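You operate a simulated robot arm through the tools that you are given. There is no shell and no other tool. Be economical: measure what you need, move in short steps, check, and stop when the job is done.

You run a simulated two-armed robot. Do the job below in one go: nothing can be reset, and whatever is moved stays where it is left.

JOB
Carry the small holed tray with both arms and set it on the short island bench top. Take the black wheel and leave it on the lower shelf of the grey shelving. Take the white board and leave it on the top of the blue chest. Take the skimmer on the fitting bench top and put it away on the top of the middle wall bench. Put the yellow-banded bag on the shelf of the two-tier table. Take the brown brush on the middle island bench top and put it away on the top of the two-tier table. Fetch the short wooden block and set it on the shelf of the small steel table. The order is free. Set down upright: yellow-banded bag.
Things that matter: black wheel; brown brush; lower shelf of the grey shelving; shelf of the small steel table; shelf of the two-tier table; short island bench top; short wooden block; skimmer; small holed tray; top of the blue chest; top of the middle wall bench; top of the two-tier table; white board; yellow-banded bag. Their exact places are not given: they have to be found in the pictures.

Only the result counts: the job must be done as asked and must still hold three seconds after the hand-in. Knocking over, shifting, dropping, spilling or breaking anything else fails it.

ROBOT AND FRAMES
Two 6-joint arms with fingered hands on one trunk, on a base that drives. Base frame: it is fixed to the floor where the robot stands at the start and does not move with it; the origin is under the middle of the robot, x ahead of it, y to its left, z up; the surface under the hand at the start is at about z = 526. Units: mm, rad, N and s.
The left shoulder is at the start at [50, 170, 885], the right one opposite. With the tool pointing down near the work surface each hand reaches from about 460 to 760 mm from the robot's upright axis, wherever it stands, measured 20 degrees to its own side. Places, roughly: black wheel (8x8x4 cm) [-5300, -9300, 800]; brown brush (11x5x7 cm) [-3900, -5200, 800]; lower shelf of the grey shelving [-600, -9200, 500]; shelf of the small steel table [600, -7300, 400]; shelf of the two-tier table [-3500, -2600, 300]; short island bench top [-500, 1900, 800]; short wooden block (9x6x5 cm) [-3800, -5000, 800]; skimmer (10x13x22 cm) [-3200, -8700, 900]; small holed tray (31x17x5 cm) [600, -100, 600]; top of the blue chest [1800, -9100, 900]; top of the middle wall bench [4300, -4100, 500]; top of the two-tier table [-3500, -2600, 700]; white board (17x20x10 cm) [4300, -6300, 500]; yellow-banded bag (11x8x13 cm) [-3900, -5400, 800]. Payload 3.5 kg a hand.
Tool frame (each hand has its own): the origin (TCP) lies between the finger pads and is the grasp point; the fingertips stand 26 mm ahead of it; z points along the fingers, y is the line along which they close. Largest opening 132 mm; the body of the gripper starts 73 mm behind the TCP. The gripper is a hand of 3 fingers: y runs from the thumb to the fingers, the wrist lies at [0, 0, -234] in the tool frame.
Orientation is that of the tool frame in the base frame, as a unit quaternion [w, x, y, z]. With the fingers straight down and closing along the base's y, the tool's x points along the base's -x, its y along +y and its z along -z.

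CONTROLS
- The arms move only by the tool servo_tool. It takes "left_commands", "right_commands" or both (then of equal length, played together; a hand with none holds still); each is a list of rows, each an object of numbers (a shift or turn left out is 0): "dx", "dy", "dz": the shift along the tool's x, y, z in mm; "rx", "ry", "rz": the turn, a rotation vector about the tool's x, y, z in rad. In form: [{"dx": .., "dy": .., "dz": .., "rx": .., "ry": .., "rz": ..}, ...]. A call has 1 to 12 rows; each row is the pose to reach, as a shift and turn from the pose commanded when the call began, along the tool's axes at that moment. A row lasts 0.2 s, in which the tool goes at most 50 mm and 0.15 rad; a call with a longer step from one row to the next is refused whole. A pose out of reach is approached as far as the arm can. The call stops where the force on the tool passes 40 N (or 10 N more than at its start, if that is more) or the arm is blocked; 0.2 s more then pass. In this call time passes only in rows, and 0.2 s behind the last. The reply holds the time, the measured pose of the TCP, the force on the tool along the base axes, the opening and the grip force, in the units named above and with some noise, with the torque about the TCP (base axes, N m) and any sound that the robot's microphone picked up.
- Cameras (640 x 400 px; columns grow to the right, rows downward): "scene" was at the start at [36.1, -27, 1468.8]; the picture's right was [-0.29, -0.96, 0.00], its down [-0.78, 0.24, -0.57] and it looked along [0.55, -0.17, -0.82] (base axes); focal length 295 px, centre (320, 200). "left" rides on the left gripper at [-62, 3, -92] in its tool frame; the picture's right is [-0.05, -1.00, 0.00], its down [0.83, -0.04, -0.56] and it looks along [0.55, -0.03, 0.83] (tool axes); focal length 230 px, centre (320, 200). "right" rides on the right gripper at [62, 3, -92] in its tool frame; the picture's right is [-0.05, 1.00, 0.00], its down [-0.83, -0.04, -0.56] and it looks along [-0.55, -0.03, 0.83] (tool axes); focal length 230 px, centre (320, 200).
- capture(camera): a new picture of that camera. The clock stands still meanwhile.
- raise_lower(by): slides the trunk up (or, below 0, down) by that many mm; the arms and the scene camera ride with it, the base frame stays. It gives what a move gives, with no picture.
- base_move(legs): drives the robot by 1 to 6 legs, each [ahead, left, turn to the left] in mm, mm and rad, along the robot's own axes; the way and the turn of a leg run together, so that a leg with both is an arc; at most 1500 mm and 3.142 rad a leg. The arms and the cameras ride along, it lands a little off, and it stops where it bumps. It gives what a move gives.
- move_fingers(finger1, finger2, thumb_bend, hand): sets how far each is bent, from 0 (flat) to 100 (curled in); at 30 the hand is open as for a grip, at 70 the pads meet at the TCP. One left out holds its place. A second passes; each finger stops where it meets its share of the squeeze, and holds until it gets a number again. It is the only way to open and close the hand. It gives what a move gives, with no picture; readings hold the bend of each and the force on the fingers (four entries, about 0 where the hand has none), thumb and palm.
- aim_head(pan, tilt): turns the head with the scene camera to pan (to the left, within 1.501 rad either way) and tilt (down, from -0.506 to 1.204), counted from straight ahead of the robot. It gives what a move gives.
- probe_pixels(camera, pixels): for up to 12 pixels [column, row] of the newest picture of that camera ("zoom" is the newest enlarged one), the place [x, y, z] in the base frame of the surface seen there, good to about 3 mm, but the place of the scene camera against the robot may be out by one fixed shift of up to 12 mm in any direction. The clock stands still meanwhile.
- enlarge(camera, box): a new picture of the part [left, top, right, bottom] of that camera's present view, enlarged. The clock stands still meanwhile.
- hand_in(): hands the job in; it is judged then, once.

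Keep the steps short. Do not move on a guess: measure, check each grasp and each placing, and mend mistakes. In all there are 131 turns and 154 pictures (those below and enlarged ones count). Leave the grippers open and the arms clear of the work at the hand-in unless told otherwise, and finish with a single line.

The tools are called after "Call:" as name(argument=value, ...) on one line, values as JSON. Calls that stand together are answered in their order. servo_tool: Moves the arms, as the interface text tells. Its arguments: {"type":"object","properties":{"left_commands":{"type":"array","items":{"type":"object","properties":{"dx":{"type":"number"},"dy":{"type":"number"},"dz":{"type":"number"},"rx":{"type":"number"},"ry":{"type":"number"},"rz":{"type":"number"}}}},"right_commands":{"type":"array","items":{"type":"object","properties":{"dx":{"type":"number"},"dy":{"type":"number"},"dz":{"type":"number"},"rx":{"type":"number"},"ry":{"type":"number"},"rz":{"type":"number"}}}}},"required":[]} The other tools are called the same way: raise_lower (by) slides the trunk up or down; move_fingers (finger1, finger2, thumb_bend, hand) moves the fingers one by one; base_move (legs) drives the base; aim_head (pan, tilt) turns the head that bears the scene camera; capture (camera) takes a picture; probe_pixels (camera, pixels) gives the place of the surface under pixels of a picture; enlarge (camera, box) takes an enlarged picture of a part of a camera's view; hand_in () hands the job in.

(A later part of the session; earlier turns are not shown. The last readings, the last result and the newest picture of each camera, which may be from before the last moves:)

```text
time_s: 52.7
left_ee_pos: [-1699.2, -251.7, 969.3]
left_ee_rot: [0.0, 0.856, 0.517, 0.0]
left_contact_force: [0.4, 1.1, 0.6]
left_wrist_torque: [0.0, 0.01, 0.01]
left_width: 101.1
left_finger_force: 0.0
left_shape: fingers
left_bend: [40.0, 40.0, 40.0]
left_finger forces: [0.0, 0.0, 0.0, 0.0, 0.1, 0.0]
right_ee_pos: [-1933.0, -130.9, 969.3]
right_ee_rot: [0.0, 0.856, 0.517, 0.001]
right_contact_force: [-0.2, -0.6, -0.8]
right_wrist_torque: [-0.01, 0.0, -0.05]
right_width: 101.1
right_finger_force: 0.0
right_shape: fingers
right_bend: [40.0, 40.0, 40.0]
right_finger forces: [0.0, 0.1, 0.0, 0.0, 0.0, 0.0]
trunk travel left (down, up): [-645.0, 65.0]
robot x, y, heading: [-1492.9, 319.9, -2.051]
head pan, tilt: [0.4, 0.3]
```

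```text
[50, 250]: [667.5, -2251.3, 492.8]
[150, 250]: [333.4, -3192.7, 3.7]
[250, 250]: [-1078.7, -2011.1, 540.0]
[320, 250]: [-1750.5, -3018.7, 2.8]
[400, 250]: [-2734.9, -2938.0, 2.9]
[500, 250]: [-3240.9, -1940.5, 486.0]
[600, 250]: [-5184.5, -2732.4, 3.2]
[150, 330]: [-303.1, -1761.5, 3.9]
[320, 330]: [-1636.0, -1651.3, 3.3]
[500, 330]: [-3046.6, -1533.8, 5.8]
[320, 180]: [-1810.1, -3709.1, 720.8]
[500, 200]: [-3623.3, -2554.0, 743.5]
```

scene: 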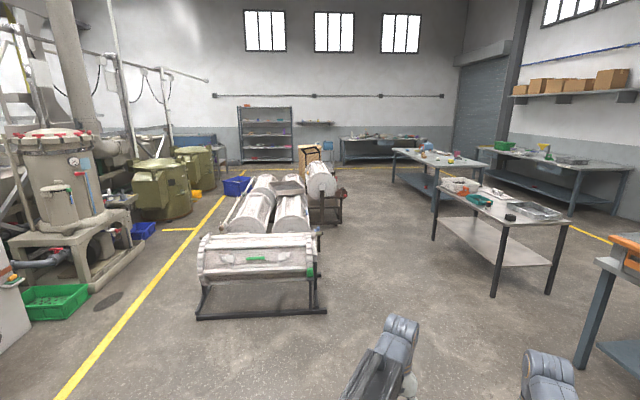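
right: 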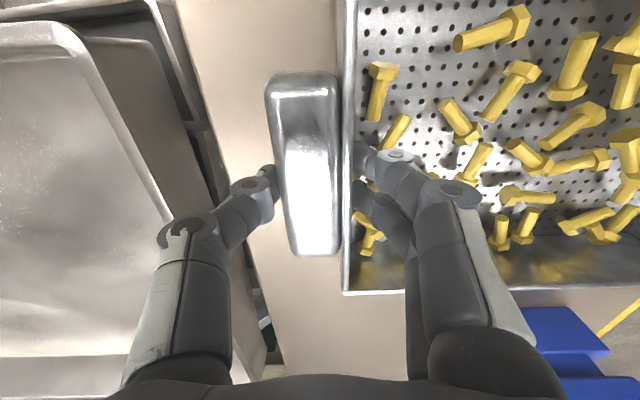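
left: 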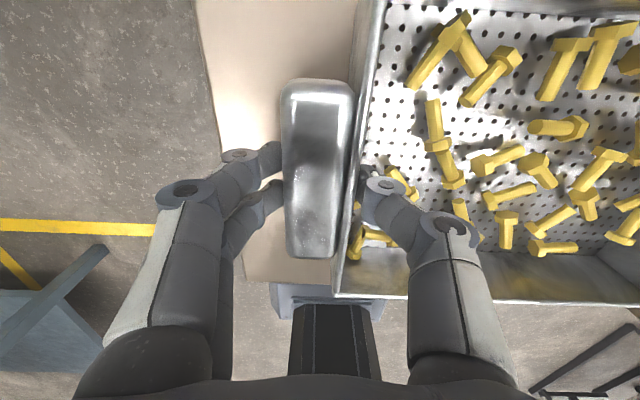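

The aisle between the drums (x>-1900) and the two-tier table (x<-3200) is clear. I'll zoom in on the island bench and probe its edges.

Call:
enlarge(camera="scene", box=[340, 110, 580, 260])

Call:
probe_pixels(camera="zoom", pixels=[[145, 110], [300, 105], [380, 135], [255, 165], [265, 255], [245, 315], [600, 290], [415, 480], [290, 160], [230, 95], [310, 195], [420, 395]])

```text
2.67 times, centred on (460, 185) of scene
```

zoom: 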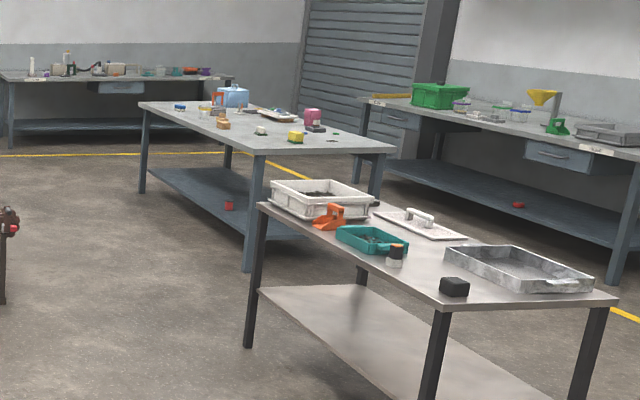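

```text
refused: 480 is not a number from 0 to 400
```

Call:
probe_pixels(camera="zoom", pixels=[[145, 110], [300, 105], [380, 145], [262, 152], [145, 190], [247, 265], [240, 100], [225, 125], [312, 120], [295, 135], [265, 208], [605, 298]])

Call:
base_move(legs=[[0, 0, 0.485], [1400, 0, 0], [1400, -600, 0], [1400, -500, 0]])

```text
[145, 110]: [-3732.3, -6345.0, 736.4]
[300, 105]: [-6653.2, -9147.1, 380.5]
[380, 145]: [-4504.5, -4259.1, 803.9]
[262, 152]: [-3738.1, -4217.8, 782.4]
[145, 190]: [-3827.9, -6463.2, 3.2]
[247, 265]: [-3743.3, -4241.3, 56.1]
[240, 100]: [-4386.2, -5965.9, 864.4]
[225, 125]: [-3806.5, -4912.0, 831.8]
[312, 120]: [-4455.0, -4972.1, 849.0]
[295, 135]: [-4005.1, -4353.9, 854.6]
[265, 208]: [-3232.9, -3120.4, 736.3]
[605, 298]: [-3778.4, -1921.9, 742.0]
```

```text
refused: leg 3 is longer than a leg can be; nothing moved
```

Call:
base_move(legs=[[0, 0, 0.485], [1000, -900, 0], [1500, 0, 0], [1500, 0, 0], [1500, 0, 0], [0, 0, -1.571]])

Call:
aim_head(pan=0, tilt=0.35)

Call:
capture(camera="scene")

```text
time_s: 83.3
left_ee_pos: [-2489.3, -5804.2, 969.4]
left_ee_rot: [-0.001, 0.781, 0.625, 0.0]
left_contact_force: [1.3, -0.7, 0.1]
left_wrist_torque: [0.0, 0.03, 0.01]
left_width: 101.4
left_finger_force: 0.1
left_shape: fingers
left_bend: [40.0, 40.0, 40.0]
left_finger forces: [0.1, 0.1, 0.0, 0.1, 0.0, 0.1]
right_ee_pos: [-2746.1, -5748.0, 969.8]
right_ee_rot: [-0.001, 0.781, 0.624, -0.001]
right_contact_force: [-0.5, 0.4, -0.6]
right_wrist_torque: [0.02, 0.03, -0.03]
right_width: 101.4
right_finger_force: 0.1
right_shape: fingers
right_bend: [40.0, 40.0, 40.0]
right_finger forces: [0.1, 0.0, 0.0, 0.0, 0.0, 0.1]
trunk travel left (down, up): [-645.0, 65.0]
robot x, y, heading: [-2435.1, -5203.0, -1.799]
head pan, tilt: [0.4, 0.3]
stopped in leg 6: the robot was blocked; the commanded pose is now the measured one
```

```text
time_s: 84.2
left_ee_pos: [-2490.6, -5803.9, 969.7]
left_ee_rot: [0.0, 0.781, 0.625, 0.0]
left_contact_force: [0.6, 0.1, 0.3]
left_wrist_torque: [-0.04, -0.02, -0.03]
left_width: 101.3
left_finger_force: 0.1
left_shape: fingers
left_bend: [40.0, 40.0, 40.0]
left_finger forces: [0.0, 0.0, 0.0, 0.0, 0.0, 0.1]
right_ee_pos: [-2747.2, -5747.0, 968.7]
right_ee_rot: [-0.001, 0.781, 0.624, 0.0]
right_contact_force: [-0.4, 0.1, 0.8]
right_wrist_torque: [-0.03, 0.01, -0.01]
right_width: 101.4
right_finger_force: 0.1
right_shape: fingers
right_bend: [40.0, 40.0, 40.0]
right_finger forces: [0.1, 0.0, 0.0, 0.0, 0.0, 0.0]
trunk travel left (down, up): [-645.0, 65.0]
robot x, y, heading: [-2435.5, -5198.2, -1.795]
head pan, tilt: [0.0, 0.351]
```

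```text
133 pictures are left
```

scene: 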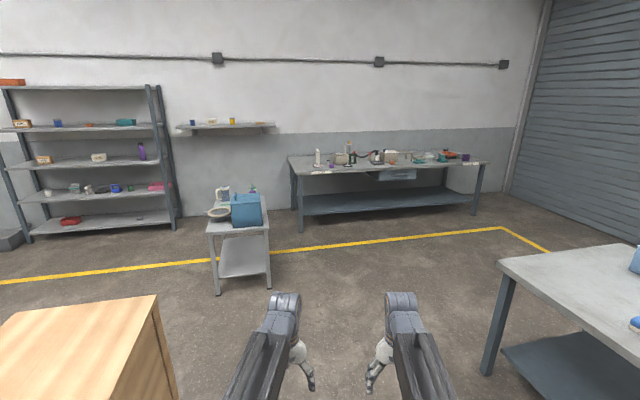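

The turn was blocked because my rear corner touched something, probably the drum stand on the left. I'll probe the wooden box, then look left to see what I touched.

Call:
aim_head(pan=1.5, tilt=0.7)

Call:
capture(camera="scene")

Call:
probe_pixels(camera="scene", pixels=[[100, 200], [320, 200], [500, 200], [320, 300], [200, 300], [500, 300], [400, 380], [250, 380], [100, 380]])

```text
time_s: 85.8
left_ee_pos: [-2491.3, -5803.2, 969.3]
left_ee_rot: [0.0, 0.781, 0.625, 0.0]
left_contact_force: [0.4, -0.4, -0.3]
left_wrist_torque: [0.0, 0.01, 0.04]
left_width: 101.2
left_finger_force: 0.1
left_shape: fingers
left_bend: [40.0, 40.0, 40.0]
left_finger forces: [0.0, 0.1, 0.1, 0.0, 0.0, 0.0]
right_ee_pos: [-2747.3, -5747.9, 969.2]
right_ee_rot: [0.0, 0.781, 0.624, 0.0]
right_contact_force: [-0.1, 1.0, 0.3]
right_wrist_torque: [0.02, 0.02, -0.01]
right_width: 101.6
right_finger_force: 0.1
right_shape: fingers
right_bend: [40.0, 40.0, 40.0]
right_finger forces: [0.0, 0.0, 0.0, 0.1, 0.1, 0.1]
trunk travel left (down, up): [-645.0, 65.0]
robot x, y, heading: [-2440.6, -5197.9, -1.795]
head pan, tilt: [1.499, 0.7]
```

```text
132 pictures are left
```

scene: 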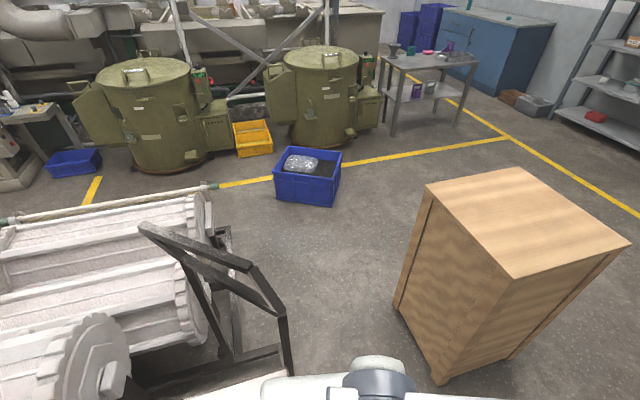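

```text
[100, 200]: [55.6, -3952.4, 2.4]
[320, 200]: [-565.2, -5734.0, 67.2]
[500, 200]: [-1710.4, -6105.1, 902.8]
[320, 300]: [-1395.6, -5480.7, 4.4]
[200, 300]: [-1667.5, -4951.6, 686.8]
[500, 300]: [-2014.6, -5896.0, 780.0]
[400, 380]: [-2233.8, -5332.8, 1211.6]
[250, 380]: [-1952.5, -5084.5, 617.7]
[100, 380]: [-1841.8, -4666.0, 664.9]
```

My base touched the black frame at (-1950,-5080). I'll slide right, away from it, raise the trunk, and then turn to face the island bench.

Call:
base_move(legs=[[0, -500, 0]])

Call:
raise_lower(by=65)

Call:
base_move(legs=[[0, 0, -1.345]])

Call:
aim_head(pan=0, tilt=0.75)

Call:
capture(camera="scene")

```text
time_s: 88.8
left_ee_pos: [-2979.3, -5693.9, 969.9]
left_ee_rot: [0.0, 0.78, 0.626, 0.0]
left_contact_force: [0.3, -0.9, 0.6]
left_wrist_torque: [0.01, -0.01, 0.01]
left_width: 101.3
left_finger_force: 0.0
left_shape: fingers
left_bend: [40.0, 40.0, 40.0]
left_finger forces: [0.0, 0.0, 0.0, 0.0, 0.0, 0.0]
right_ee_pos: [-3235.8, -5637.6, 968.5]
right_ee_rot: [0.0, 0.78, 0.626, 0.0]
right_contact_force: [0.2, 1.0, -0.2]
right_wrist_torque: [0.01, -0.01, -0.03]
right_width: 101.7
right_finger_force: 0.0
right_shape: fingers
right_bend: [40.0, 40.0, 40.0]
right_finger forces: [0.1, 0.1, 0.1, 0.0, 0.1, 0.1]
trunk travel left (down, up): [-645.0, 65.0]
robot x, y, heading: [-2925.4, -5091.1, -1.794]
head pan, tilt: [1.499, 0.7]
```

```text
time_s: 89.8
left_ee_pos: [-2978.3, -5694.6, 1034.1]
left_ee_rot: [0.0, 0.781, 0.625, 0.001]
left_contact_force: [-0.5, -0.2, 0.2]
left_wrist_torque: [0.02, 0.01, 0.04]
left_width: 101.5
left_finger_force: 0.0
left_shape: fingers
left_bend: [40.0, 40.0, 40.0]
left_finger forces: [0.1, 0.1, 0.0, 0.0, 0.0, 0.0]
right_ee_pos: [-3236.3, -5637.0, 1033.8]
right_ee_rot: [0.0, 0.78, 0.625, 0.0]
right_contact_force: [0.6, 0.4, -0.2]
right_wrist_torque: [-0.01, -0.02, 0.01]
right_width: 101.6
right_finger_force: 0.0
right_shape: fingers
right_bend: [40.0, 40.0, 40.0]
right_finger forces: [0.0, 0.0, 0.0, 0.1, 0.1, 0.1]
trunk travel left (down, up): [-710.0, 0.0]
robot x, y, heading: [-2925.5, -5090.5, -1.79]
head pan, tilt: [1.499, 0.7]
```

```text
time_s: 93.5
left_ee_pos: [-3525.1, -5169.6, 1035.2]
left_ee_rot: [0.001, 1.0, -0.001, 0.0]
left_contact_force: [0.2, -0.3, 0.7]
left_wrist_torque: [0.0, -0.02, 0.01]
left_width: 101.3
left_finger_force: 0.0
left_shape: fingers
left_bend: [40.0, 40.0, 40.0]
left_finger forces: [0.0, 0.0, 0.0, 0.0, 0.0, 0.0]
right_ee_pos: [-3527.6, -4905.6, 1033.6]
right_ee_rot: [0.001, 1.0, 0.0, 0.001]
right_contact_force: [0.4, -0.4, 0.8]
right_wrist_torque: [0.03, -0.01, -0.03]
right_width: 101.5
right_finger_force: 0.1
right_shape: fingers
right_bend: [40.0, 40.0, 40.0]
right_finger forces: [0.0, 0.0, 0.1, 0.0, 0.1, 0.0]
trunk travel left (down, up): [-710.0, 0.0]
robot x, y, heading: [-2924.8, -5090.8, 3.131]
head pan, tilt: [1.499, 0.7]
```

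```text
time_s: 95.1
left_ee_pos: [-3524.5, -5170.6, 1034.6]
left_ee_rot: [0.0, 1.0, -0.001, 0.0]
left_contact_force: [0.1, -0.3, 0.1]
left_wrist_torque: [-0.04, 0.01, 0.0]
left_width: 101.2
left_finger_force: 0.1
left_shape: fingers
left_bend: [40.0, 40.0, 40.0]
left_finger forces: [0.0, 0.0, 0.0, 0.0, 0.1, 0.0]
right_ee_pos: [-3528.4, -4907.4, 1033.5]
right_ee_rot: [0.0, 1.0, -0.001, 0.0]
right_contact_force: [-0.4, 0.1, 0.0]
right_wrist_torque: [-0.01, -0.03, 0.01]
right_width: 101.4
right_finger_force: 0.0
right_shape: fingers
right_bend: [40.0, 40.0, 40.0]
right_finger forces: [0.1, 0.0, 0.0, 0.0, 0.1, 0.0]
trunk travel left (down, up): [-710.0, 0.0]
robot x, y, heading: [-2927.5, -5086.5, 3.138]
head pan, tilt: [0.0, 0.75]
```

```text
131 pictures are left
```

scene: 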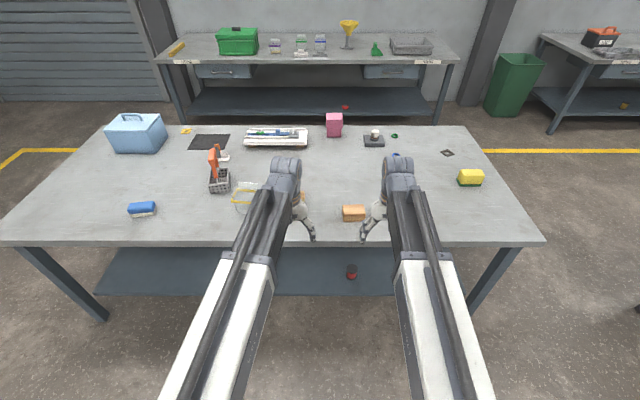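

The short wooden block is at (353,213). The yellow-banded item at (243,195) is partly hidden by the left arm. I'll zoom and use the hand cameras.

Call:
enlarge(camera="scene", box=[190, 140, 400, 250])

Call:
capture(camera="left")

Call:
capture(camera="right")

```text
3.05 times, centred on (295, 195) of scene
```

zoom: 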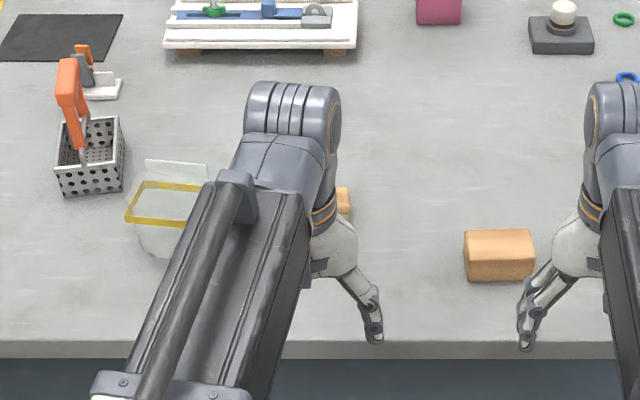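

```text
129 pictures are left
```

left: 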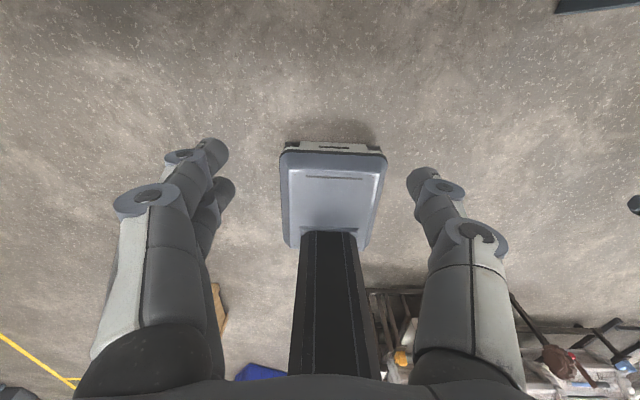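

```text
128 pictures are left
```

right: 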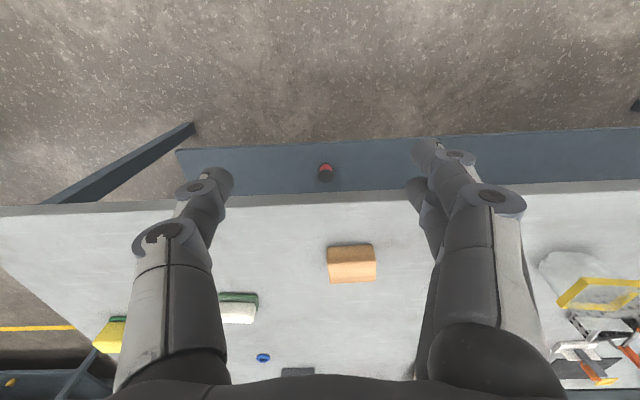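

Something brown is hidden behind the left wrist. I'll swing the left hand 250 mm out to its left and look again.

Call:
servo_tool(left_commands=[{"dy": 50}, {"dy": 100}, {"dy": 150}, {"dy": 200}, {"dy": 250}, {"dy": 250}])

Call:
capture(camera="scene")

Call:
enlarge(camera="scene", box=[190, 140, 400, 250])

```text
time_s: 96.5
left_ee_pos: [-3524.3, -5420.0, 1034.9]
left_ee_rot: [0.001, 1.0, -0.001, 0.0]
left_contact_force: [-0.8, -0.2, 0.1]
left_wrist_torque: [-0.03, 0.0, 0.02]
left_width: 101.2
left_finger_force: 0.0
left_shape: fingers
left_bend: [40.0, 40.0, 40.0]
left_finger forces: [0.1, 0.1, 0.1, 0.0, 0.0, 0.1]
right_ee_pos: [-3526.3, -4906.8, 1035.0]
right_ee_rot: [0.0, 1.0, 0.0, 0.0]
right_contact_force: [-0.2, -0.7, 0.7]
right_wrist_torque: [0.01, 0.03, 0.05]
right_width: 101.5
right_finger_force: 0.0
right_shape: fingers
right_bend: [40.0, 40.0, 40.0]
right_finger forces: [0.0, 0.0, 0.0, 0.0, 0.0, 0.0]
trunk travel left (down, up): [-710.0, 0.0]
robot x, y, heading: [-2926.1, -5089.1, 3.137]
head pan, tilt: [0.0, 0.75]
```

```text
127 pictures are left
```

scene: 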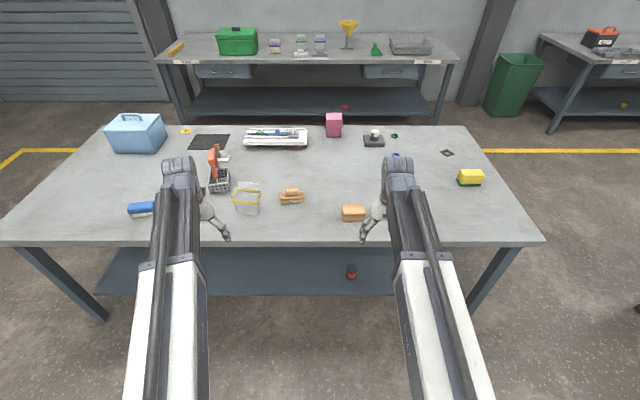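

```text
3.05 times, centred on (295, 195) of scene
```

zoom: 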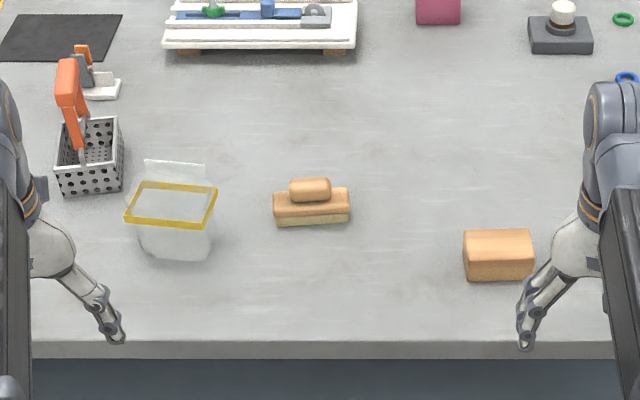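

Now I see the bag at zoom (172,215), the brown brush at (310,205), and the block at (498,255). I'll measure them.

Call:
probe_pixels(camera="zoom", pixels=[[140, 223], [205, 225], [150, 185], [207, 190], [175, 250], [175, 165], [276, 208], [347, 205], [310, 183], [310, 190], [312, 218], [330, 240]])

Call:
probe_pixels(camera="zoom", pixels=[[467, 240], [531, 240], [500, 231], [500, 254], [500, 270], [470, 275], [530, 272], [280, 221], [345, 218], [128, 216], [185, 228], [212, 190]])

```text
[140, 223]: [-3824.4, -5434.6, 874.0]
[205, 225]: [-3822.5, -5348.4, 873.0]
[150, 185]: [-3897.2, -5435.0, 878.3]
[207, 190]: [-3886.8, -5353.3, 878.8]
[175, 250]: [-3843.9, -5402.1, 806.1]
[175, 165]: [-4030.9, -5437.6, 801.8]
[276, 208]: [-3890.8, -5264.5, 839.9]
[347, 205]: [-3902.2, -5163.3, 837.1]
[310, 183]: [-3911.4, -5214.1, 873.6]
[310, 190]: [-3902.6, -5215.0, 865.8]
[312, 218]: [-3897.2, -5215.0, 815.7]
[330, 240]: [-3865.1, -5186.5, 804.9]
```

```text
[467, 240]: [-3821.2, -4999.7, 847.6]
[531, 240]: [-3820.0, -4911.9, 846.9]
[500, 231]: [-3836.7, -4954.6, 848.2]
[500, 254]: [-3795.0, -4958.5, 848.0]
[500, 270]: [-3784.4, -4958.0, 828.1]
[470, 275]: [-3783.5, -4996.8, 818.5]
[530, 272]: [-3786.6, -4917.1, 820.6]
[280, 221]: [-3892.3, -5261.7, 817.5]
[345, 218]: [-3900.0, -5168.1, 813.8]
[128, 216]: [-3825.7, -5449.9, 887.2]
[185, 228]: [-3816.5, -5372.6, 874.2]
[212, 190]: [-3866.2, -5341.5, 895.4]
```

Measurements from the probes:
- **Bag:** x -3895..-3822, y -5450..-5345, about 125 mm tall.
- **Brush:** centre (-3905,-5215), lying along y.
- **Block:** x -3840..-3785, y -5000..-4910.

The bag goes onto a shelf under a table top, so I'll grasp it with the left hand pitched forward, 30° below horizontal. First I'll drive a little left and ahead and pitch the left hand while it's high.

Call:
base_move(legs=[[0, 140, 0], [80, 0, 0]])

Call:
move_fingers(hand="left", finger1=30, finger2=30, thumb_bend=30)

Call:
servo_tool(left_commands=[{"dx": -17, "dy": -23, "ry": -0.15}, {"dx": -34, "dy": -46, "ry": -0.3}, {"dx": -51, "dy": -69, "ry": -0.45}, {"dx": -68, "dy": -92, "ry": -0.6}, {"dx": -85, "dy": -115, "ry": -0.75}, {"dx": -102, "dy": -138, "ry": -0.9}, {"dx": -120, "dy": -160, "ry": -1.05}, {"dx": -120, "dy": -160, "ry": -1.05}])

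Call:
capture(camera="left")

Call:
capture(camera="scene")

```text
time_s: 98.5
left_ee_pos: [-3607.3, -5559.6, 1033.2]
left_ee_rot: [0.0, 1.0, 0.0, 0.001]
left_contact_force: [0.0, -0.3, -0.5]
left_wrist_torque: [0.0, -0.05, -0.02]
left_width: 101.6
left_finger_force: 0.0
left_shape: fingers
left_bend: [40.0, 40.0, 40.0]
left_finger forces: [0.0, 0.1, 0.0, 0.0, 0.1, 0.0]
right_ee_pos: [-3609.3, -5045.8, 1032.8]
right_ee_rot: [0.0, 1.0, 0.0, 0.001]
right_contact_force: [-0.4, 0.4, -0.6]
right_wrist_torque: [0.02, -0.06, -0.03]
right_width: 101.6
right_finger_force: 0.1
right_shape: fingers
right_bend: [40.0, 40.0, 40.0]
right_finger forces: [0.0, 0.0, 0.0, 0.1, 0.1, 0.1]
trunk travel left (down, up): [-710.0, 0.0]
robot x, y, heading: [-3007.1, -5230.4, 3.142]
head pan, tilt: [0.0, 0.75]
```

```text
time_s: 99.5
left_ee_pos: [-3607.7, -5560.6, 1034.1]
left_ee_rot: [0.0, 1.0, -0.001, 0.0]
left_contact_force: [-0.4, 0.3, -0.1]
left_wrist_torque: [-0.01, -0.02, -0.02]
left_width: 133.8
left_finger_force: 0.0
left_shape: fingers
left_bend: [30.0, 30.0, 30.0]
left_finger forces: [0.0, 0.0, 0.0, 0.0, 0.0, 0.1]
right_ee_pos: [-3608.9, -5046.2, 1034.3]
right_ee_rot: [0.0, 1.0, -0.001, -0.001]
right_contact_force: [0.7, 0.2, 0.7]
right_wrist_torque: [0.01, 0.02, -0.01]
right_width: 101.6
right_finger_force: 0.1
right_shape: fingers
right_bend: [40.0, 40.0, 40.0]
right_finger forces: [0.1, 0.0, 0.0, 0.0, 0.0, 0.1]
trunk travel left (down, up): [-710.0, 0.0]
robot x, y, heading: [-3008.5, -5230.1, 3.133]
head pan, tilt: [0.0, 0.75]
```

```text
time_s: 101.3
left_ee_pos: [-3724.3, -5399.4, 1035.6]
left_ee_rot: [-0.001, 0.865, -0.001, -0.502]
left_contact_force: [0.5, 0.9, 0.3]
left_wrist_torque: [-0.03, 0.04, 0.0]
left_width: 133.9
left_finger_force: 0.1
left_shape: fingers
left_bend: [30.0, 30.0, 30.0]
left_finger forces: [0.0, 0.1, 0.0, 0.1, 0.0, 0.0]
right_ee_pos: [-3608.1, -5047.0, 1033.7]
right_ee_rot: [0.0, 1.0, -0.002, 0.0]
right_contact_force: [0.2, 0.8, 0.4]
right_wrist_torque: [0.0, 0.0, 0.0]
right_width: 101.5
right_finger_force: 0.1
right_shape: fingers
right_bend: [40.0, 40.0, 40.0]
right_finger forces: [0.1, 0.1, 0.1, 0.1, 0.0, 0.1]
trunk travel left (down, up): [-710.0, 0.0]
robot x, y, heading: [-3006.4, -5230.5, 3.142]
head pan, tilt: [0.0, 0.75]
```

```text
125 pictures are left
```

left: 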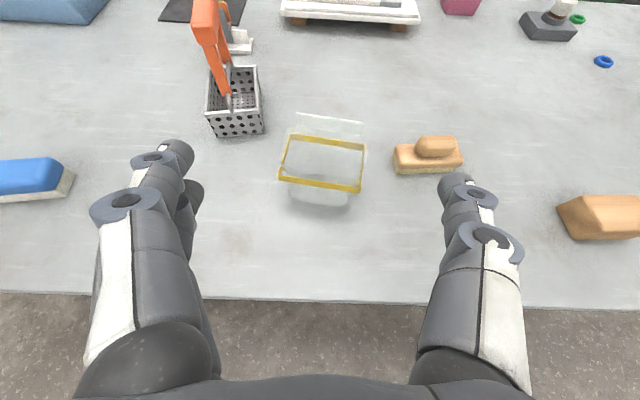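

```text
124 pictures are left
```

scene: 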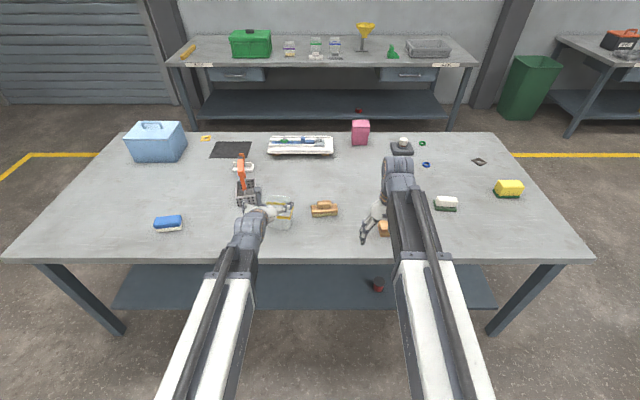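

The pitched pose works and the bag sits between the fingers in the hand view. I'll measure it with the left hand camera.

Call:
probe_pixels(camera="left", pixels=[[282, 176], [360, 187], [290, 138], [365, 147], [322, 183], [328, 200], [300, 116], [362, 124], [330, 141], [395, 165], [459, 162], [438, 140]])

Call:
enlarge(camera="left", box=[260, 90, 480, 220])

```text
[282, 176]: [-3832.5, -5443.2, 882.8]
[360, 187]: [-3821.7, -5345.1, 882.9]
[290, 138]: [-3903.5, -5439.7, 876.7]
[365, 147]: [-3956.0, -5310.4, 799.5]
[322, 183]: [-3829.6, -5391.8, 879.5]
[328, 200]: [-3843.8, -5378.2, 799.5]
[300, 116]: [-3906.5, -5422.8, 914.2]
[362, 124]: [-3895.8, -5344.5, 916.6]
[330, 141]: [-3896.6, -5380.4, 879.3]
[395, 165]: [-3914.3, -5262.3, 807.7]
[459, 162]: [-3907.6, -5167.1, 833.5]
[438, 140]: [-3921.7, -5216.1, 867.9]
```

```text
2.91 times, centred on (370, 155) of left
```

zoom: 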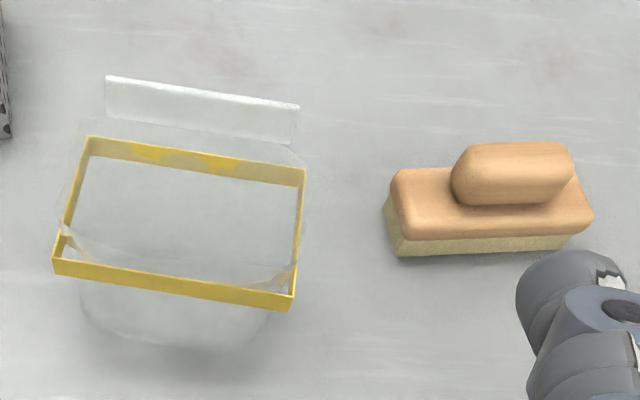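

The bag's yellow band is centred near (-3862,-5394) at z≈880. I'll lower the trunk 167 mm with the hand in front of the bag, and check the neighbouring basket's clearance.

Call:
probe_pixels(camera="left", pixels=[[210, 100], [216, 138], [263, 130], [262, 75], [240, 110], [235, 136]])

Call:
raise_lower(by=-167)

Call:
capture(camera="left")

Call:
probe_pixels(camera="left", pixels=[[320, 150], [320, 170], [320, 190], [280, 170], [360, 170]])

```text
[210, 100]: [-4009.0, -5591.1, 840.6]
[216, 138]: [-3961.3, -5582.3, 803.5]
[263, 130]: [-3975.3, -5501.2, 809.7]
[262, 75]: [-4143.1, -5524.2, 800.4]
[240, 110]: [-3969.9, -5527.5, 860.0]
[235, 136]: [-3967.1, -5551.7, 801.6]
```

```text
time_s: 103.2
left_ee_pos: [-3725.3, -5400.3, 868.3]
left_ee_rot: [0.0, 0.865, 0.0, -0.502]
left_contact_force: [-0.1, -0.2, 0.0]
left_wrist_torque: [-0.04, 0.04, 0.0]
left_width: 134.0
left_finger_force: 0.1
left_shape: fingers
left_bend: [30.0, 30.0, 30.0]
left_finger forces: [0.1, 0.1, 0.0, 0.1, 0.0, 0.0]
right_ee_pos: [-3607.4, -5046.4, 866.9]
right_ee_rot: [0.0, 1.0, 0.0, 0.001]
right_contact_force: [0.4, -0.4, -0.5]
right_wrist_torque: [0.01, -0.01, 0.02]
right_width: 101.3
right_finger_force: 0.0
right_shape: fingers
right_bend: [40.0, 40.0, 40.0]
right_finger forces: [0.0, 0.0, 0.1, 0.0, 0.0, 0.0]
trunk travel left (down, up): [-543.0, 167.0]
robot x, y, heading: [-3002.2, -5228.3, 3.139]
head pan, tilt: [0.0, 0.75]
```

```text
122 pictures are left
```

left: 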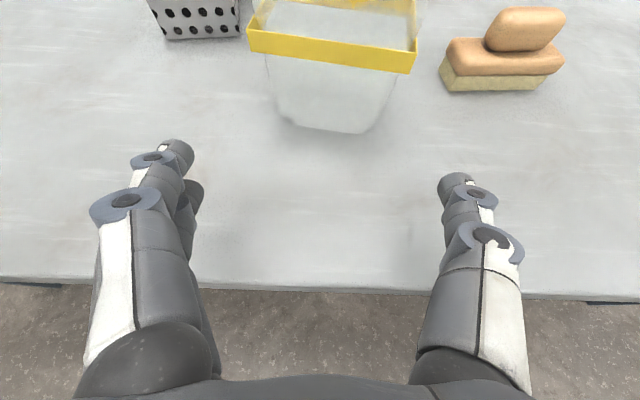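

```text
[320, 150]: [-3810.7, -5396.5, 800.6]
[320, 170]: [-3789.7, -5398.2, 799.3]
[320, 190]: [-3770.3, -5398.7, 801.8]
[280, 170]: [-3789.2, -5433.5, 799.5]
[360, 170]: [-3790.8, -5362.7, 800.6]
```

The bag widens towards its band, so the band is the right place to hold. I'll move forward 136 mm with the fingers either side of it, then look.

Call:
servo_tool(left_commands=[{"dz": 30, "dx": -17, "dy": -5}, {"dz": 60, "dx": -34, "dy": -5}, {"dz": 90, "dx": -51, "dy": -5}, {"dz": 118, "dx": -68, "dy": -5}, {"dz": 118, "dx": -68, "dy": -5}])

Call:
capture(camera="left")

```text
time_s: 104.4
left_ee_pos: [-3862.7, -5394.1, 867.6]
left_ee_rot: [0.0, 0.865, 0.0, -0.502]
left_contact_force: [0.1, -0.1, 0.1]
left_wrist_torque: [0.01, -0.01, 0.0]
left_width: 134.3
left_finger_force: 0.0
left_shape: fingers
left_bend: [30.0, 30.0, 30.0]
left_finger forces: [0.0, 0.0, 0.0, 0.0, 0.0, 0.0]
right_ee_pos: [-3608.1, -5047.0, 867.1]
right_ee_rot: [0.0, 1.0, -0.001, 0.0]
right_contact_force: [0.2, 0.2, 0.7]
right_wrist_torque: [-0.01, -0.01, 0.01]
right_width: 101.4
right_finger_force: 0.1
right_shape: fingers
right_bend: [40.0, 40.0, 40.0]
right_finger forces: [0.0, 0.0, 0.1, 0.0, 0.0, 0.0]
trunk travel left (down, up): [-543.0, 167.0]
robot x, y, heading: [-3008.9, -5231.3, 3.143]
head pan, tilt: [0.0, 0.75]
```

```text
121 pictures are left
```

left: 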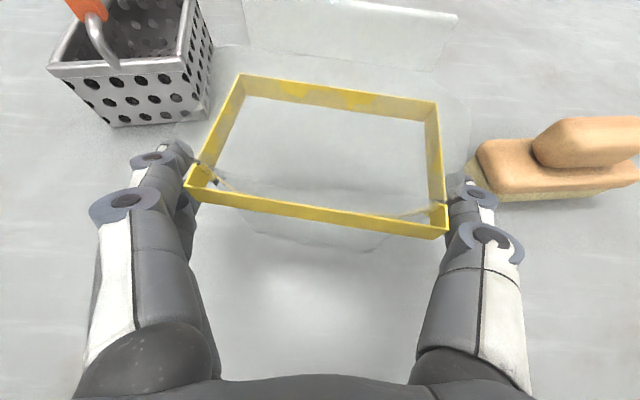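

The band is centred between the fingers. I'll go 10 mm further forward and close.

Call:
servo_tool(left_commands=[{"dz": 9, "dx": -5}, {"dz": 9, "dx": -5}])

Call:
move_fingers(hand="left", finger1=60, finger2=60, thumb_bend=60)

Call:
capture(camera="left")

```text
time_s: 105.0
left_ee_pos: [-3871.9, -5394.8, 867.3]
left_ee_rot: [0.001, 0.865, 0.0, -0.501]
left_contact_force: [-0.9, 0.3, 0.2]
left_wrist_torque: [-0.05, 0.0, -0.01]
left_width: 134.3
left_finger_force: 0.3
left_shape: fingers
left_bend: [30.0, 30.0, 30.0]
left_finger forces: [0.0, 0.1, 0.0, 0.0, 0.1, 0.1]
right_ee_pos: [-3607.9, -5045.7, 868.1]
right_ee_rot: [0.0, 1.0, 0.0, 0.001]
right_contact_force: [0.3, -0.5, 0.2]
right_wrist_torque: [-0.02, -0.01, -0.01]
right_width: 101.3
right_finger_force: 0.0
right_shape: fingers
right_bend: [40.0, 40.0, 40.0]
right_finger forces: [0.0, 0.0, 0.0, 0.0, 0.0, 0.0]
trunk travel left (down, up): [-543.0, 167.0]
robot x, y, heading: [-3003.5, -5229.6, 3.139]
head pan, tilt: [0.0, 0.75]
```

```text
time_s: 106.0
left_ee_pos: [-3872.6, -5395.4, 867.7]
left_ee_rot: [0.0, 0.865, 0.0, -0.501]
left_contact_force: [0.5, -0.8, 0.4]
left_wrist_torque: [-0.01, -0.04, 0.01]
left_width: 109.0
left_finger_force: 29.7
left_shape: fingers
left_bend: [52.0, 42.0, 49.0]
left_finger forces: [16.1, 13.5, 0.0, 0.1, 29.8, 0.1]
right_ee_pos: [-3607.2, -5046.8, 866.1]
right_ee_rot: [0.0, 1.0, -0.001, 0.0]
right_contact_force: [0.8, -1.0, 0.1]
right_wrist_torque: [0.0, -0.01, 0.04]
right_width: 101.7
right_finger_force: 0.1
right_shape: fingers
right_bend: [40.0, 40.0, 40.0]
right_finger forces: [0.1, 0.1, 0.0, 0.0, 0.0, 0.0]
trunk travel left (down, up): [-543.0, 167.0]
robot x, y, heading: [-3002.5, -5231.7, 3.14]
head pan, tilt: [0.0, 0.75]
```

```text
120 pictures are left
```

left: 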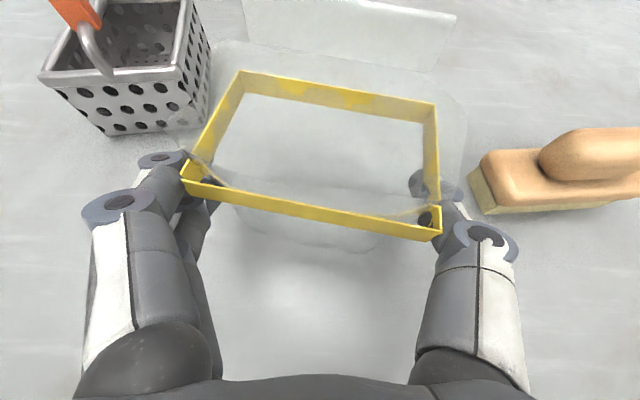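

The hand is closed on the band and body at about 30 N. I'll lift 40 mm to test.

Call:
servo_tool(left_commands=[{"dz": -5, "dx": -9}, {"dz": -10, "dx": -17}, {"dz": -20, "dx": -35}, {"dz": -20, "dx": -35}])

Call:
capture(camera="left")

Call:
capture(camera="scene")

```text
time_s: 107.0
left_ee_pos: [-3873.5, -5394.6, 907.3]
left_ee_rot: [-0.001, 0.865, -0.001, -0.502]
left_contact_force: [-0.4, -0.5, -0.9]
left_wrist_torque: [0.03, 0.0, 0.0]
left_width: 108.9
left_finger_force: 30.1
left_shape: fingers
left_bend: [52.0, 42.0, 49.0]
left_finger forces: [16.1, 13.5, 0.0, 0.0, 29.7, 0.0]
right_ee_pos: [-3607.1, -5046.2, 867.3]
right_ee_rot: [0.0, 1.0, -0.001, 0.0]
right_contact_force: [0.4, 0.7, 0.6]
right_wrist_torque: [-0.01, 0.01, -0.02]
right_width: 101.7
right_finger_force: 0.0
right_shape: fingers
right_bend: [40.0, 40.0, 40.0]
right_finger forces: [0.1, 0.0, 0.0, 0.0, 0.0, 0.0]
trunk travel left (down, up): [-543.0, 167.0]
robot x, y, heading: [-3004.7, -5229.9, 3.141]
head pan, tilt: [0.0, 0.75]
```

```text
119 pictures are left
```

left: 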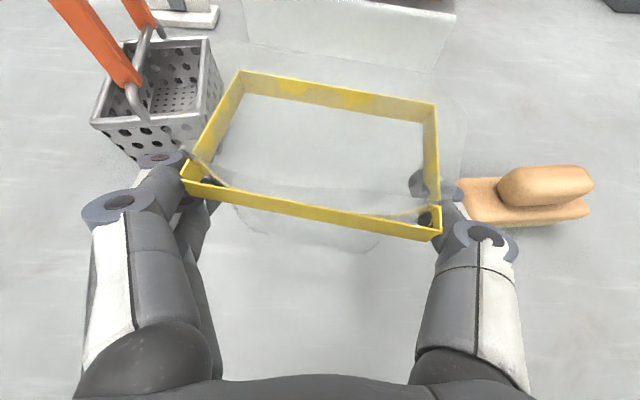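

```text
118 pictures are left
```

scene: 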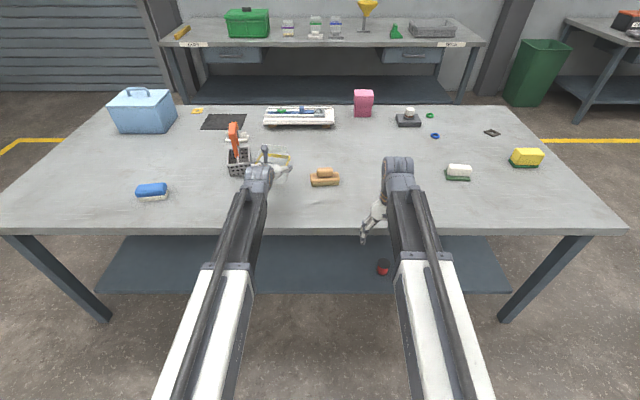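

The bag is lifted and upright. I'll raise the trunk, pull the bag back, and yaw the right hand 90° for the brush. Then I'll drive so the brush is ahead of the right hand.

Call:
raise_lower(by=167)

Call:
servo_tool(left_commands=[{"dz": -22, "dx": 12}, {"dz": -44, "dx": 25}, {"dz": -66, "dx": 38}, {"dz": -88, "dx": 50}, {"dz": -110, "dx": 63}, {"dz": -130, "dx": 75}, {"dz": -130, "dx": 75}, {"dz": -130, "dx": 75}, {"dz": -130, "dx": 75}, {"dz": -130, "dx": 75}, {"dz": -130, "dx": 75}, {"dz": -130, "dx": 75}], right_commands=[{"rz": 0.143}, {"rz": 0.286}, {"rz": 0.429}, {"rz": 0.571}, {"rz": 0.714}, {"rz": 0.857}, {"rz": 1.0}, {"rz": 1.143}, {"rz": 1.286}, {"rz": 1.429}, {"rz": 1.571}, {"rz": 1.571}])

Call:
base_move(legs=[[0, 130, 0], [250, 0, 0]])

Call:
capture(camera="right")

Call:
capture(camera="scene")

```text
time_s: 108.9
left_ee_pos: [-3873.1, -5396.2, 1075.1]
left_ee_rot: [0.0, 0.865, 0.0, -0.502]
left_contact_force: [0.0, 0.6, -0.4]
left_wrist_torque: [0.0, -0.01, 0.01]
left_width: 108.9
left_finger_force: 30.3
left_shape: fingers
left_bend: [52.0, 42.0, 49.0]
left_finger forces: [16.0, 13.6, 0.0, 0.0, 29.7, 0.0]
right_ee_pos: [-3607.5, -5045.2, 1034.2]
right_ee_rot: [0.0, 1.0, 0.0, 0.0]
right_contact_force: [0.1, 0.6, -0.1]
right_wrist_torque: [-0.01, 0.03, 0.0]
right_width: 101.7
right_finger_force: 0.2
right_shape: fingers
right_bend: [40.0, 40.0, 40.0]
right_finger forces: [0.0, 0.0, 0.0, 0.0, 0.0, 0.0]
trunk travel left (down, up): [-710.0, 0.0]
robot x, y, heading: [-3006.1, -5233.6, 3.137]
head pan, tilt: [0.0, 0.75]
```

```text
time_s: 111.5
left_ee_pos: [-3723.4, -5395.2, 1073.5]
left_ee_rot: [0.0, 0.865, 0.0, -0.501]
left_contact_force: [0.5, 0.5, -0.3]
left_wrist_torque: [0.0, -0.01, 0.02]
left_width: 108.6
left_finger_force: 29.8
left_shape: fingers
left_bend: [52.0, 42.0, 49.0]
left_finger forces: [16.1, 13.5, 0.0, 0.1, 29.7, 0.0]
right_ee_pos: [-3607.5, -5046.5, 1034.9]
right_ee_rot: [0.0, -0.706, 0.708, -0.001]
right_contact_force: [-0.4, -0.3, 0.2]
right_wrist_torque: [-0.02, 0.0, 0.0]
right_width: 101.3
right_finger_force: 0.1
right_shape: fingers
right_bend: [40.0, 40.0, 40.0]
right_finger forces: [0.1, 0.0, 0.0, 0.0, 0.0, 0.0]
trunk travel left (down, up): [-710.0, 0.0]
robot x, y, heading: [-3006.1, -5234.0, 3.137]
head pan, tilt: [0.0, 0.75]
```

```text
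time_s: 114.2
left_ee_pos: [-3974.2, -5524.9, 1073.9]
left_ee_rot: [0.001, 0.865, 0.0, -0.502]
left_contact_force: [-0.8, -0.7, -0.4]
left_wrist_torque: [0.0, 0.06, -0.03]
left_width: 108.8
left_finger_force: 29.5
left_shape: fingers
left_bend: [52.0, 42.0, 49.0]
left_finger forces: [16.1, 13.5, 0.0, 0.1, 29.6, 0.1]
right_ee_pos: [-3859.6, -5176.9, 1033.8]
right_ee_rot: [0.0, 0.707, -0.707, 0.0]
right_contact_force: [0.2, 0.7, -0.3]
right_wrist_torque: [-0.03, -0.01, -0.02]
right_width: 101.2
right_finger_force: 0.0
right_shape: fingers
right_bend: [40.0, 40.0, 40.0]
right_finger forces: [0.0, 0.0, 0.1, 0.1, 0.0, 0.0]
trunk travel left (down, up): [-710.0, 0.0]
robot x, y, heading: [-3256.5, -5359.0, -3.144]
head pan, tilt: [0.0, 0.75]
```

```text
117 pictures are left
```

right: 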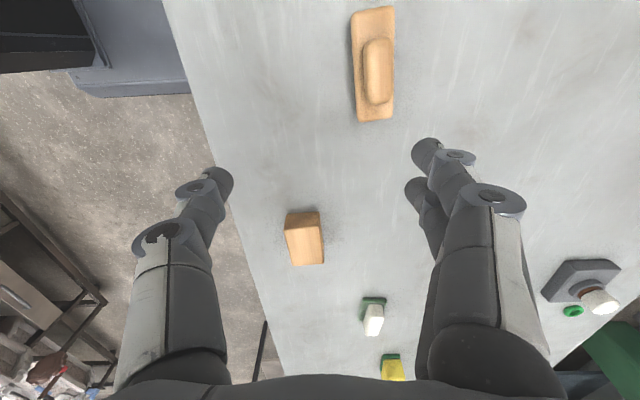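

```text
116 pictures are left
```

scene: 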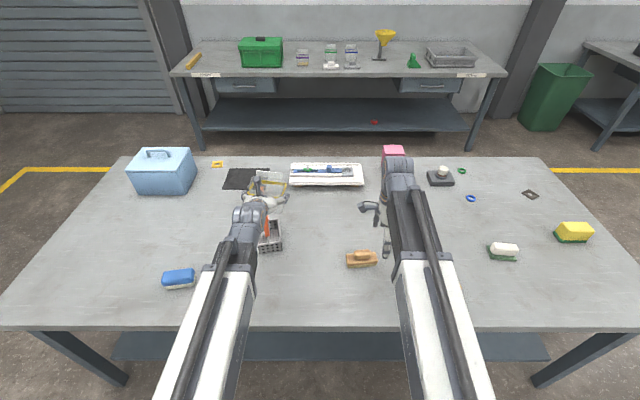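

The brush is at (372,60) in the right view. I'll measure its edges there.

Call:
probe_pixels(camera="right", pixels=[[355, 40], [393, 40], [358, 116], [392, 112], [353, 14], [391, 10], [377, 60], [377, 95], [385, 80], [362, 80], [376, 120]])

```text
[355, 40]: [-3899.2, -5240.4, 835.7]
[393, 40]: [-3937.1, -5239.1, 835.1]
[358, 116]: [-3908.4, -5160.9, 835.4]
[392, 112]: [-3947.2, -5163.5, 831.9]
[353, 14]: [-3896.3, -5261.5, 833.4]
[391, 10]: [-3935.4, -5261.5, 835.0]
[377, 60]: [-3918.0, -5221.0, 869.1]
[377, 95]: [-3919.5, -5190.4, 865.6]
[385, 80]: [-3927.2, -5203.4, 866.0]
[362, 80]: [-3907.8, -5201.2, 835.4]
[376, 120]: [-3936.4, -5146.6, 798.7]
```

The brush is centred at (-3922,-5211) with a yaw of about 7°. I'll move over it and descend to z≈834.

Call:
servo_tool(right_commands=[{"dx": 17, "dy": 31, "rz": -0.06}, {"dx": 34, "dy": 62, "rz": -0.126}, {"dx": 34, "dy": 62, "dz": 45, "rz": -0.126}, {"dx": 34, "dy": 62, "dz": 90, "rz": -0.126}, {"dx": 34, "dy": 62, "dz": 135, "rz": -0.126}, {"dx": 34, "dy": 62, "dz": 170, "rz": -0.126}, {"dx": 34, "dy": 62, "dz": 190, "rz": -0.126}, {"dx": 34, "dy": 62, "dz": 200, "rz": -0.126}, {"dx": 34, "dy": 62, "dz": 200, "rz": -0.126}])

Call:
move_fingers(hand="right", finger1=75, finger2=75, thumb_bend=75)

Call:
servo_tool(right_commands=[{"dz": -20}, {"dz": -60}, {"dz": -100}, {"dz": -100}])

Call:
capture(camera="right")

```text
time_s: 116.2
left_ee_pos: [-3975.3, -5523.6, 1074.5]
left_ee_rot: [0.0, 0.865, 0.0, -0.502]
left_contact_force: [0.2, 0.0, 0.1]
left_wrist_torque: [-0.02, 0.01, 0.05]
left_width: 108.9
left_finger_force: 29.2
left_shape: fingers
left_bend: [52.0, 42.0, 49.0]
left_finger forces: [16.1, 13.5, 0.0, 0.0, 29.7, 0.0]
right_ee_pos: [-3922.3, -5209.1, 833.1]
right_ee_rot: [0.0, 0.75, -0.661, 0.0]
right_contact_force: [-0.3, -0.8, -0.7]
right_wrist_torque: [0.0, 0.0, 0.06]
right_width: 101.5
right_finger_force: 0.1
right_shape: fingers
right_bend: [40.0, 40.0, 40.0]
right_finger forces: [0.1, 0.1, 0.0, 0.0, 0.1, 0.0]
trunk travel left (down, up): [-710.0, 0.0]
robot x, y, heading: [-3255.2, -5360.4, -3.142]
head pan, tilt: [0.0, 0.75]
```

```text
time_s: 117.2
left_ee_pos: [-3971.5, -5525.5, 1075.1]
left_ee_rot: [0.001, 0.865, 0.001, -0.501]
left_contact_force: [0.5, 0.1, -0.3]
left_wrist_torque: [-0.01, -0.03, 0.0]
left_width: 109.1
left_finger_force: 29.6
left_shape: fingers
left_bend: [52.0, 42.0, 49.0]
left_finger forces: [16.1, 13.5, 0.0, 0.0, 29.7, 0.1]
right_ee_pos: [-3921.5, -5209.7, 833.3]
right_ee_rot: [0.0, 0.75, -0.661, 0.001]
right_contact_force: [0.0, 0.4, 0.5]
right_wrist_torque: [0.01, 0.0, 0.0]
right_width: 36.3
right_finger_force: 22.2
right_shape: fingers
right_bend: [60.0, 60.0, 65.0]
right_finger forces: [11.4, 11.3, 0.0, 0.0, 21.5, 0.0]
trunk travel left (down, up): [-710.0, 0.0]
robot x, y, heading: [-3255.7, -5362.2, -3.141]
head pan, tilt: [0.0, 0.75]
```

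```text
time_s: 118.2
left_ee_pos: [-3974.8, -5524.7, 1074.2]
left_ee_rot: [0.001, 0.865, 0.001, -0.502]
left_contact_force: [0.2, -0.3, -0.9]
left_wrist_torque: [-0.01, 0.01, 0.04]
left_width: 108.8
left_finger_force: 29.8
left_shape: fingers
left_bend: [52.0, 42.0, 49.0]
left_finger forces: [16.1, 13.4, 0.0, 0.1, 29.7, 0.0]
right_ee_pos: [-3921.7, -5210.1, 933.5]
right_ee_rot: [-0.001, 0.75, -0.661, 0.0]
right_contact_force: [-0.3, 0.6, -1.2]
right_wrist_torque: [-0.02, -0.03, 0.01]
right_width: 36.0
right_finger_force: 21.8
right_shape: fingers
right_bend: [60.0, 60.0, 65.0]
right_finger forces: [11.4, 11.4, 0.0, 0.0, 21.4, 0.0]
trunk travel left (down, up): [-710.0, 0.0]
robot x, y, heading: [-3257.8, -5361.1, -3.147]
head pan, tilt: [0.0, 0.75]
```

```text
115 pictures are left
```

right: 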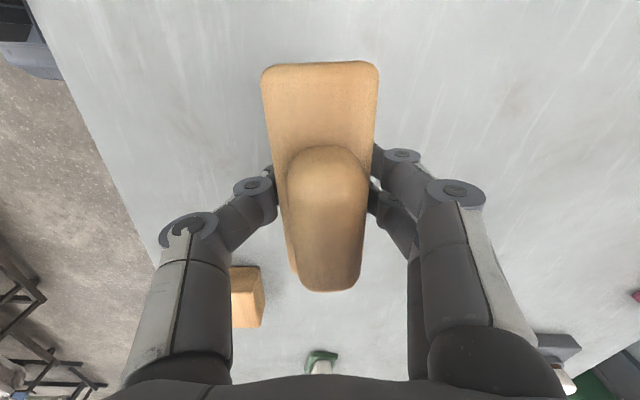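

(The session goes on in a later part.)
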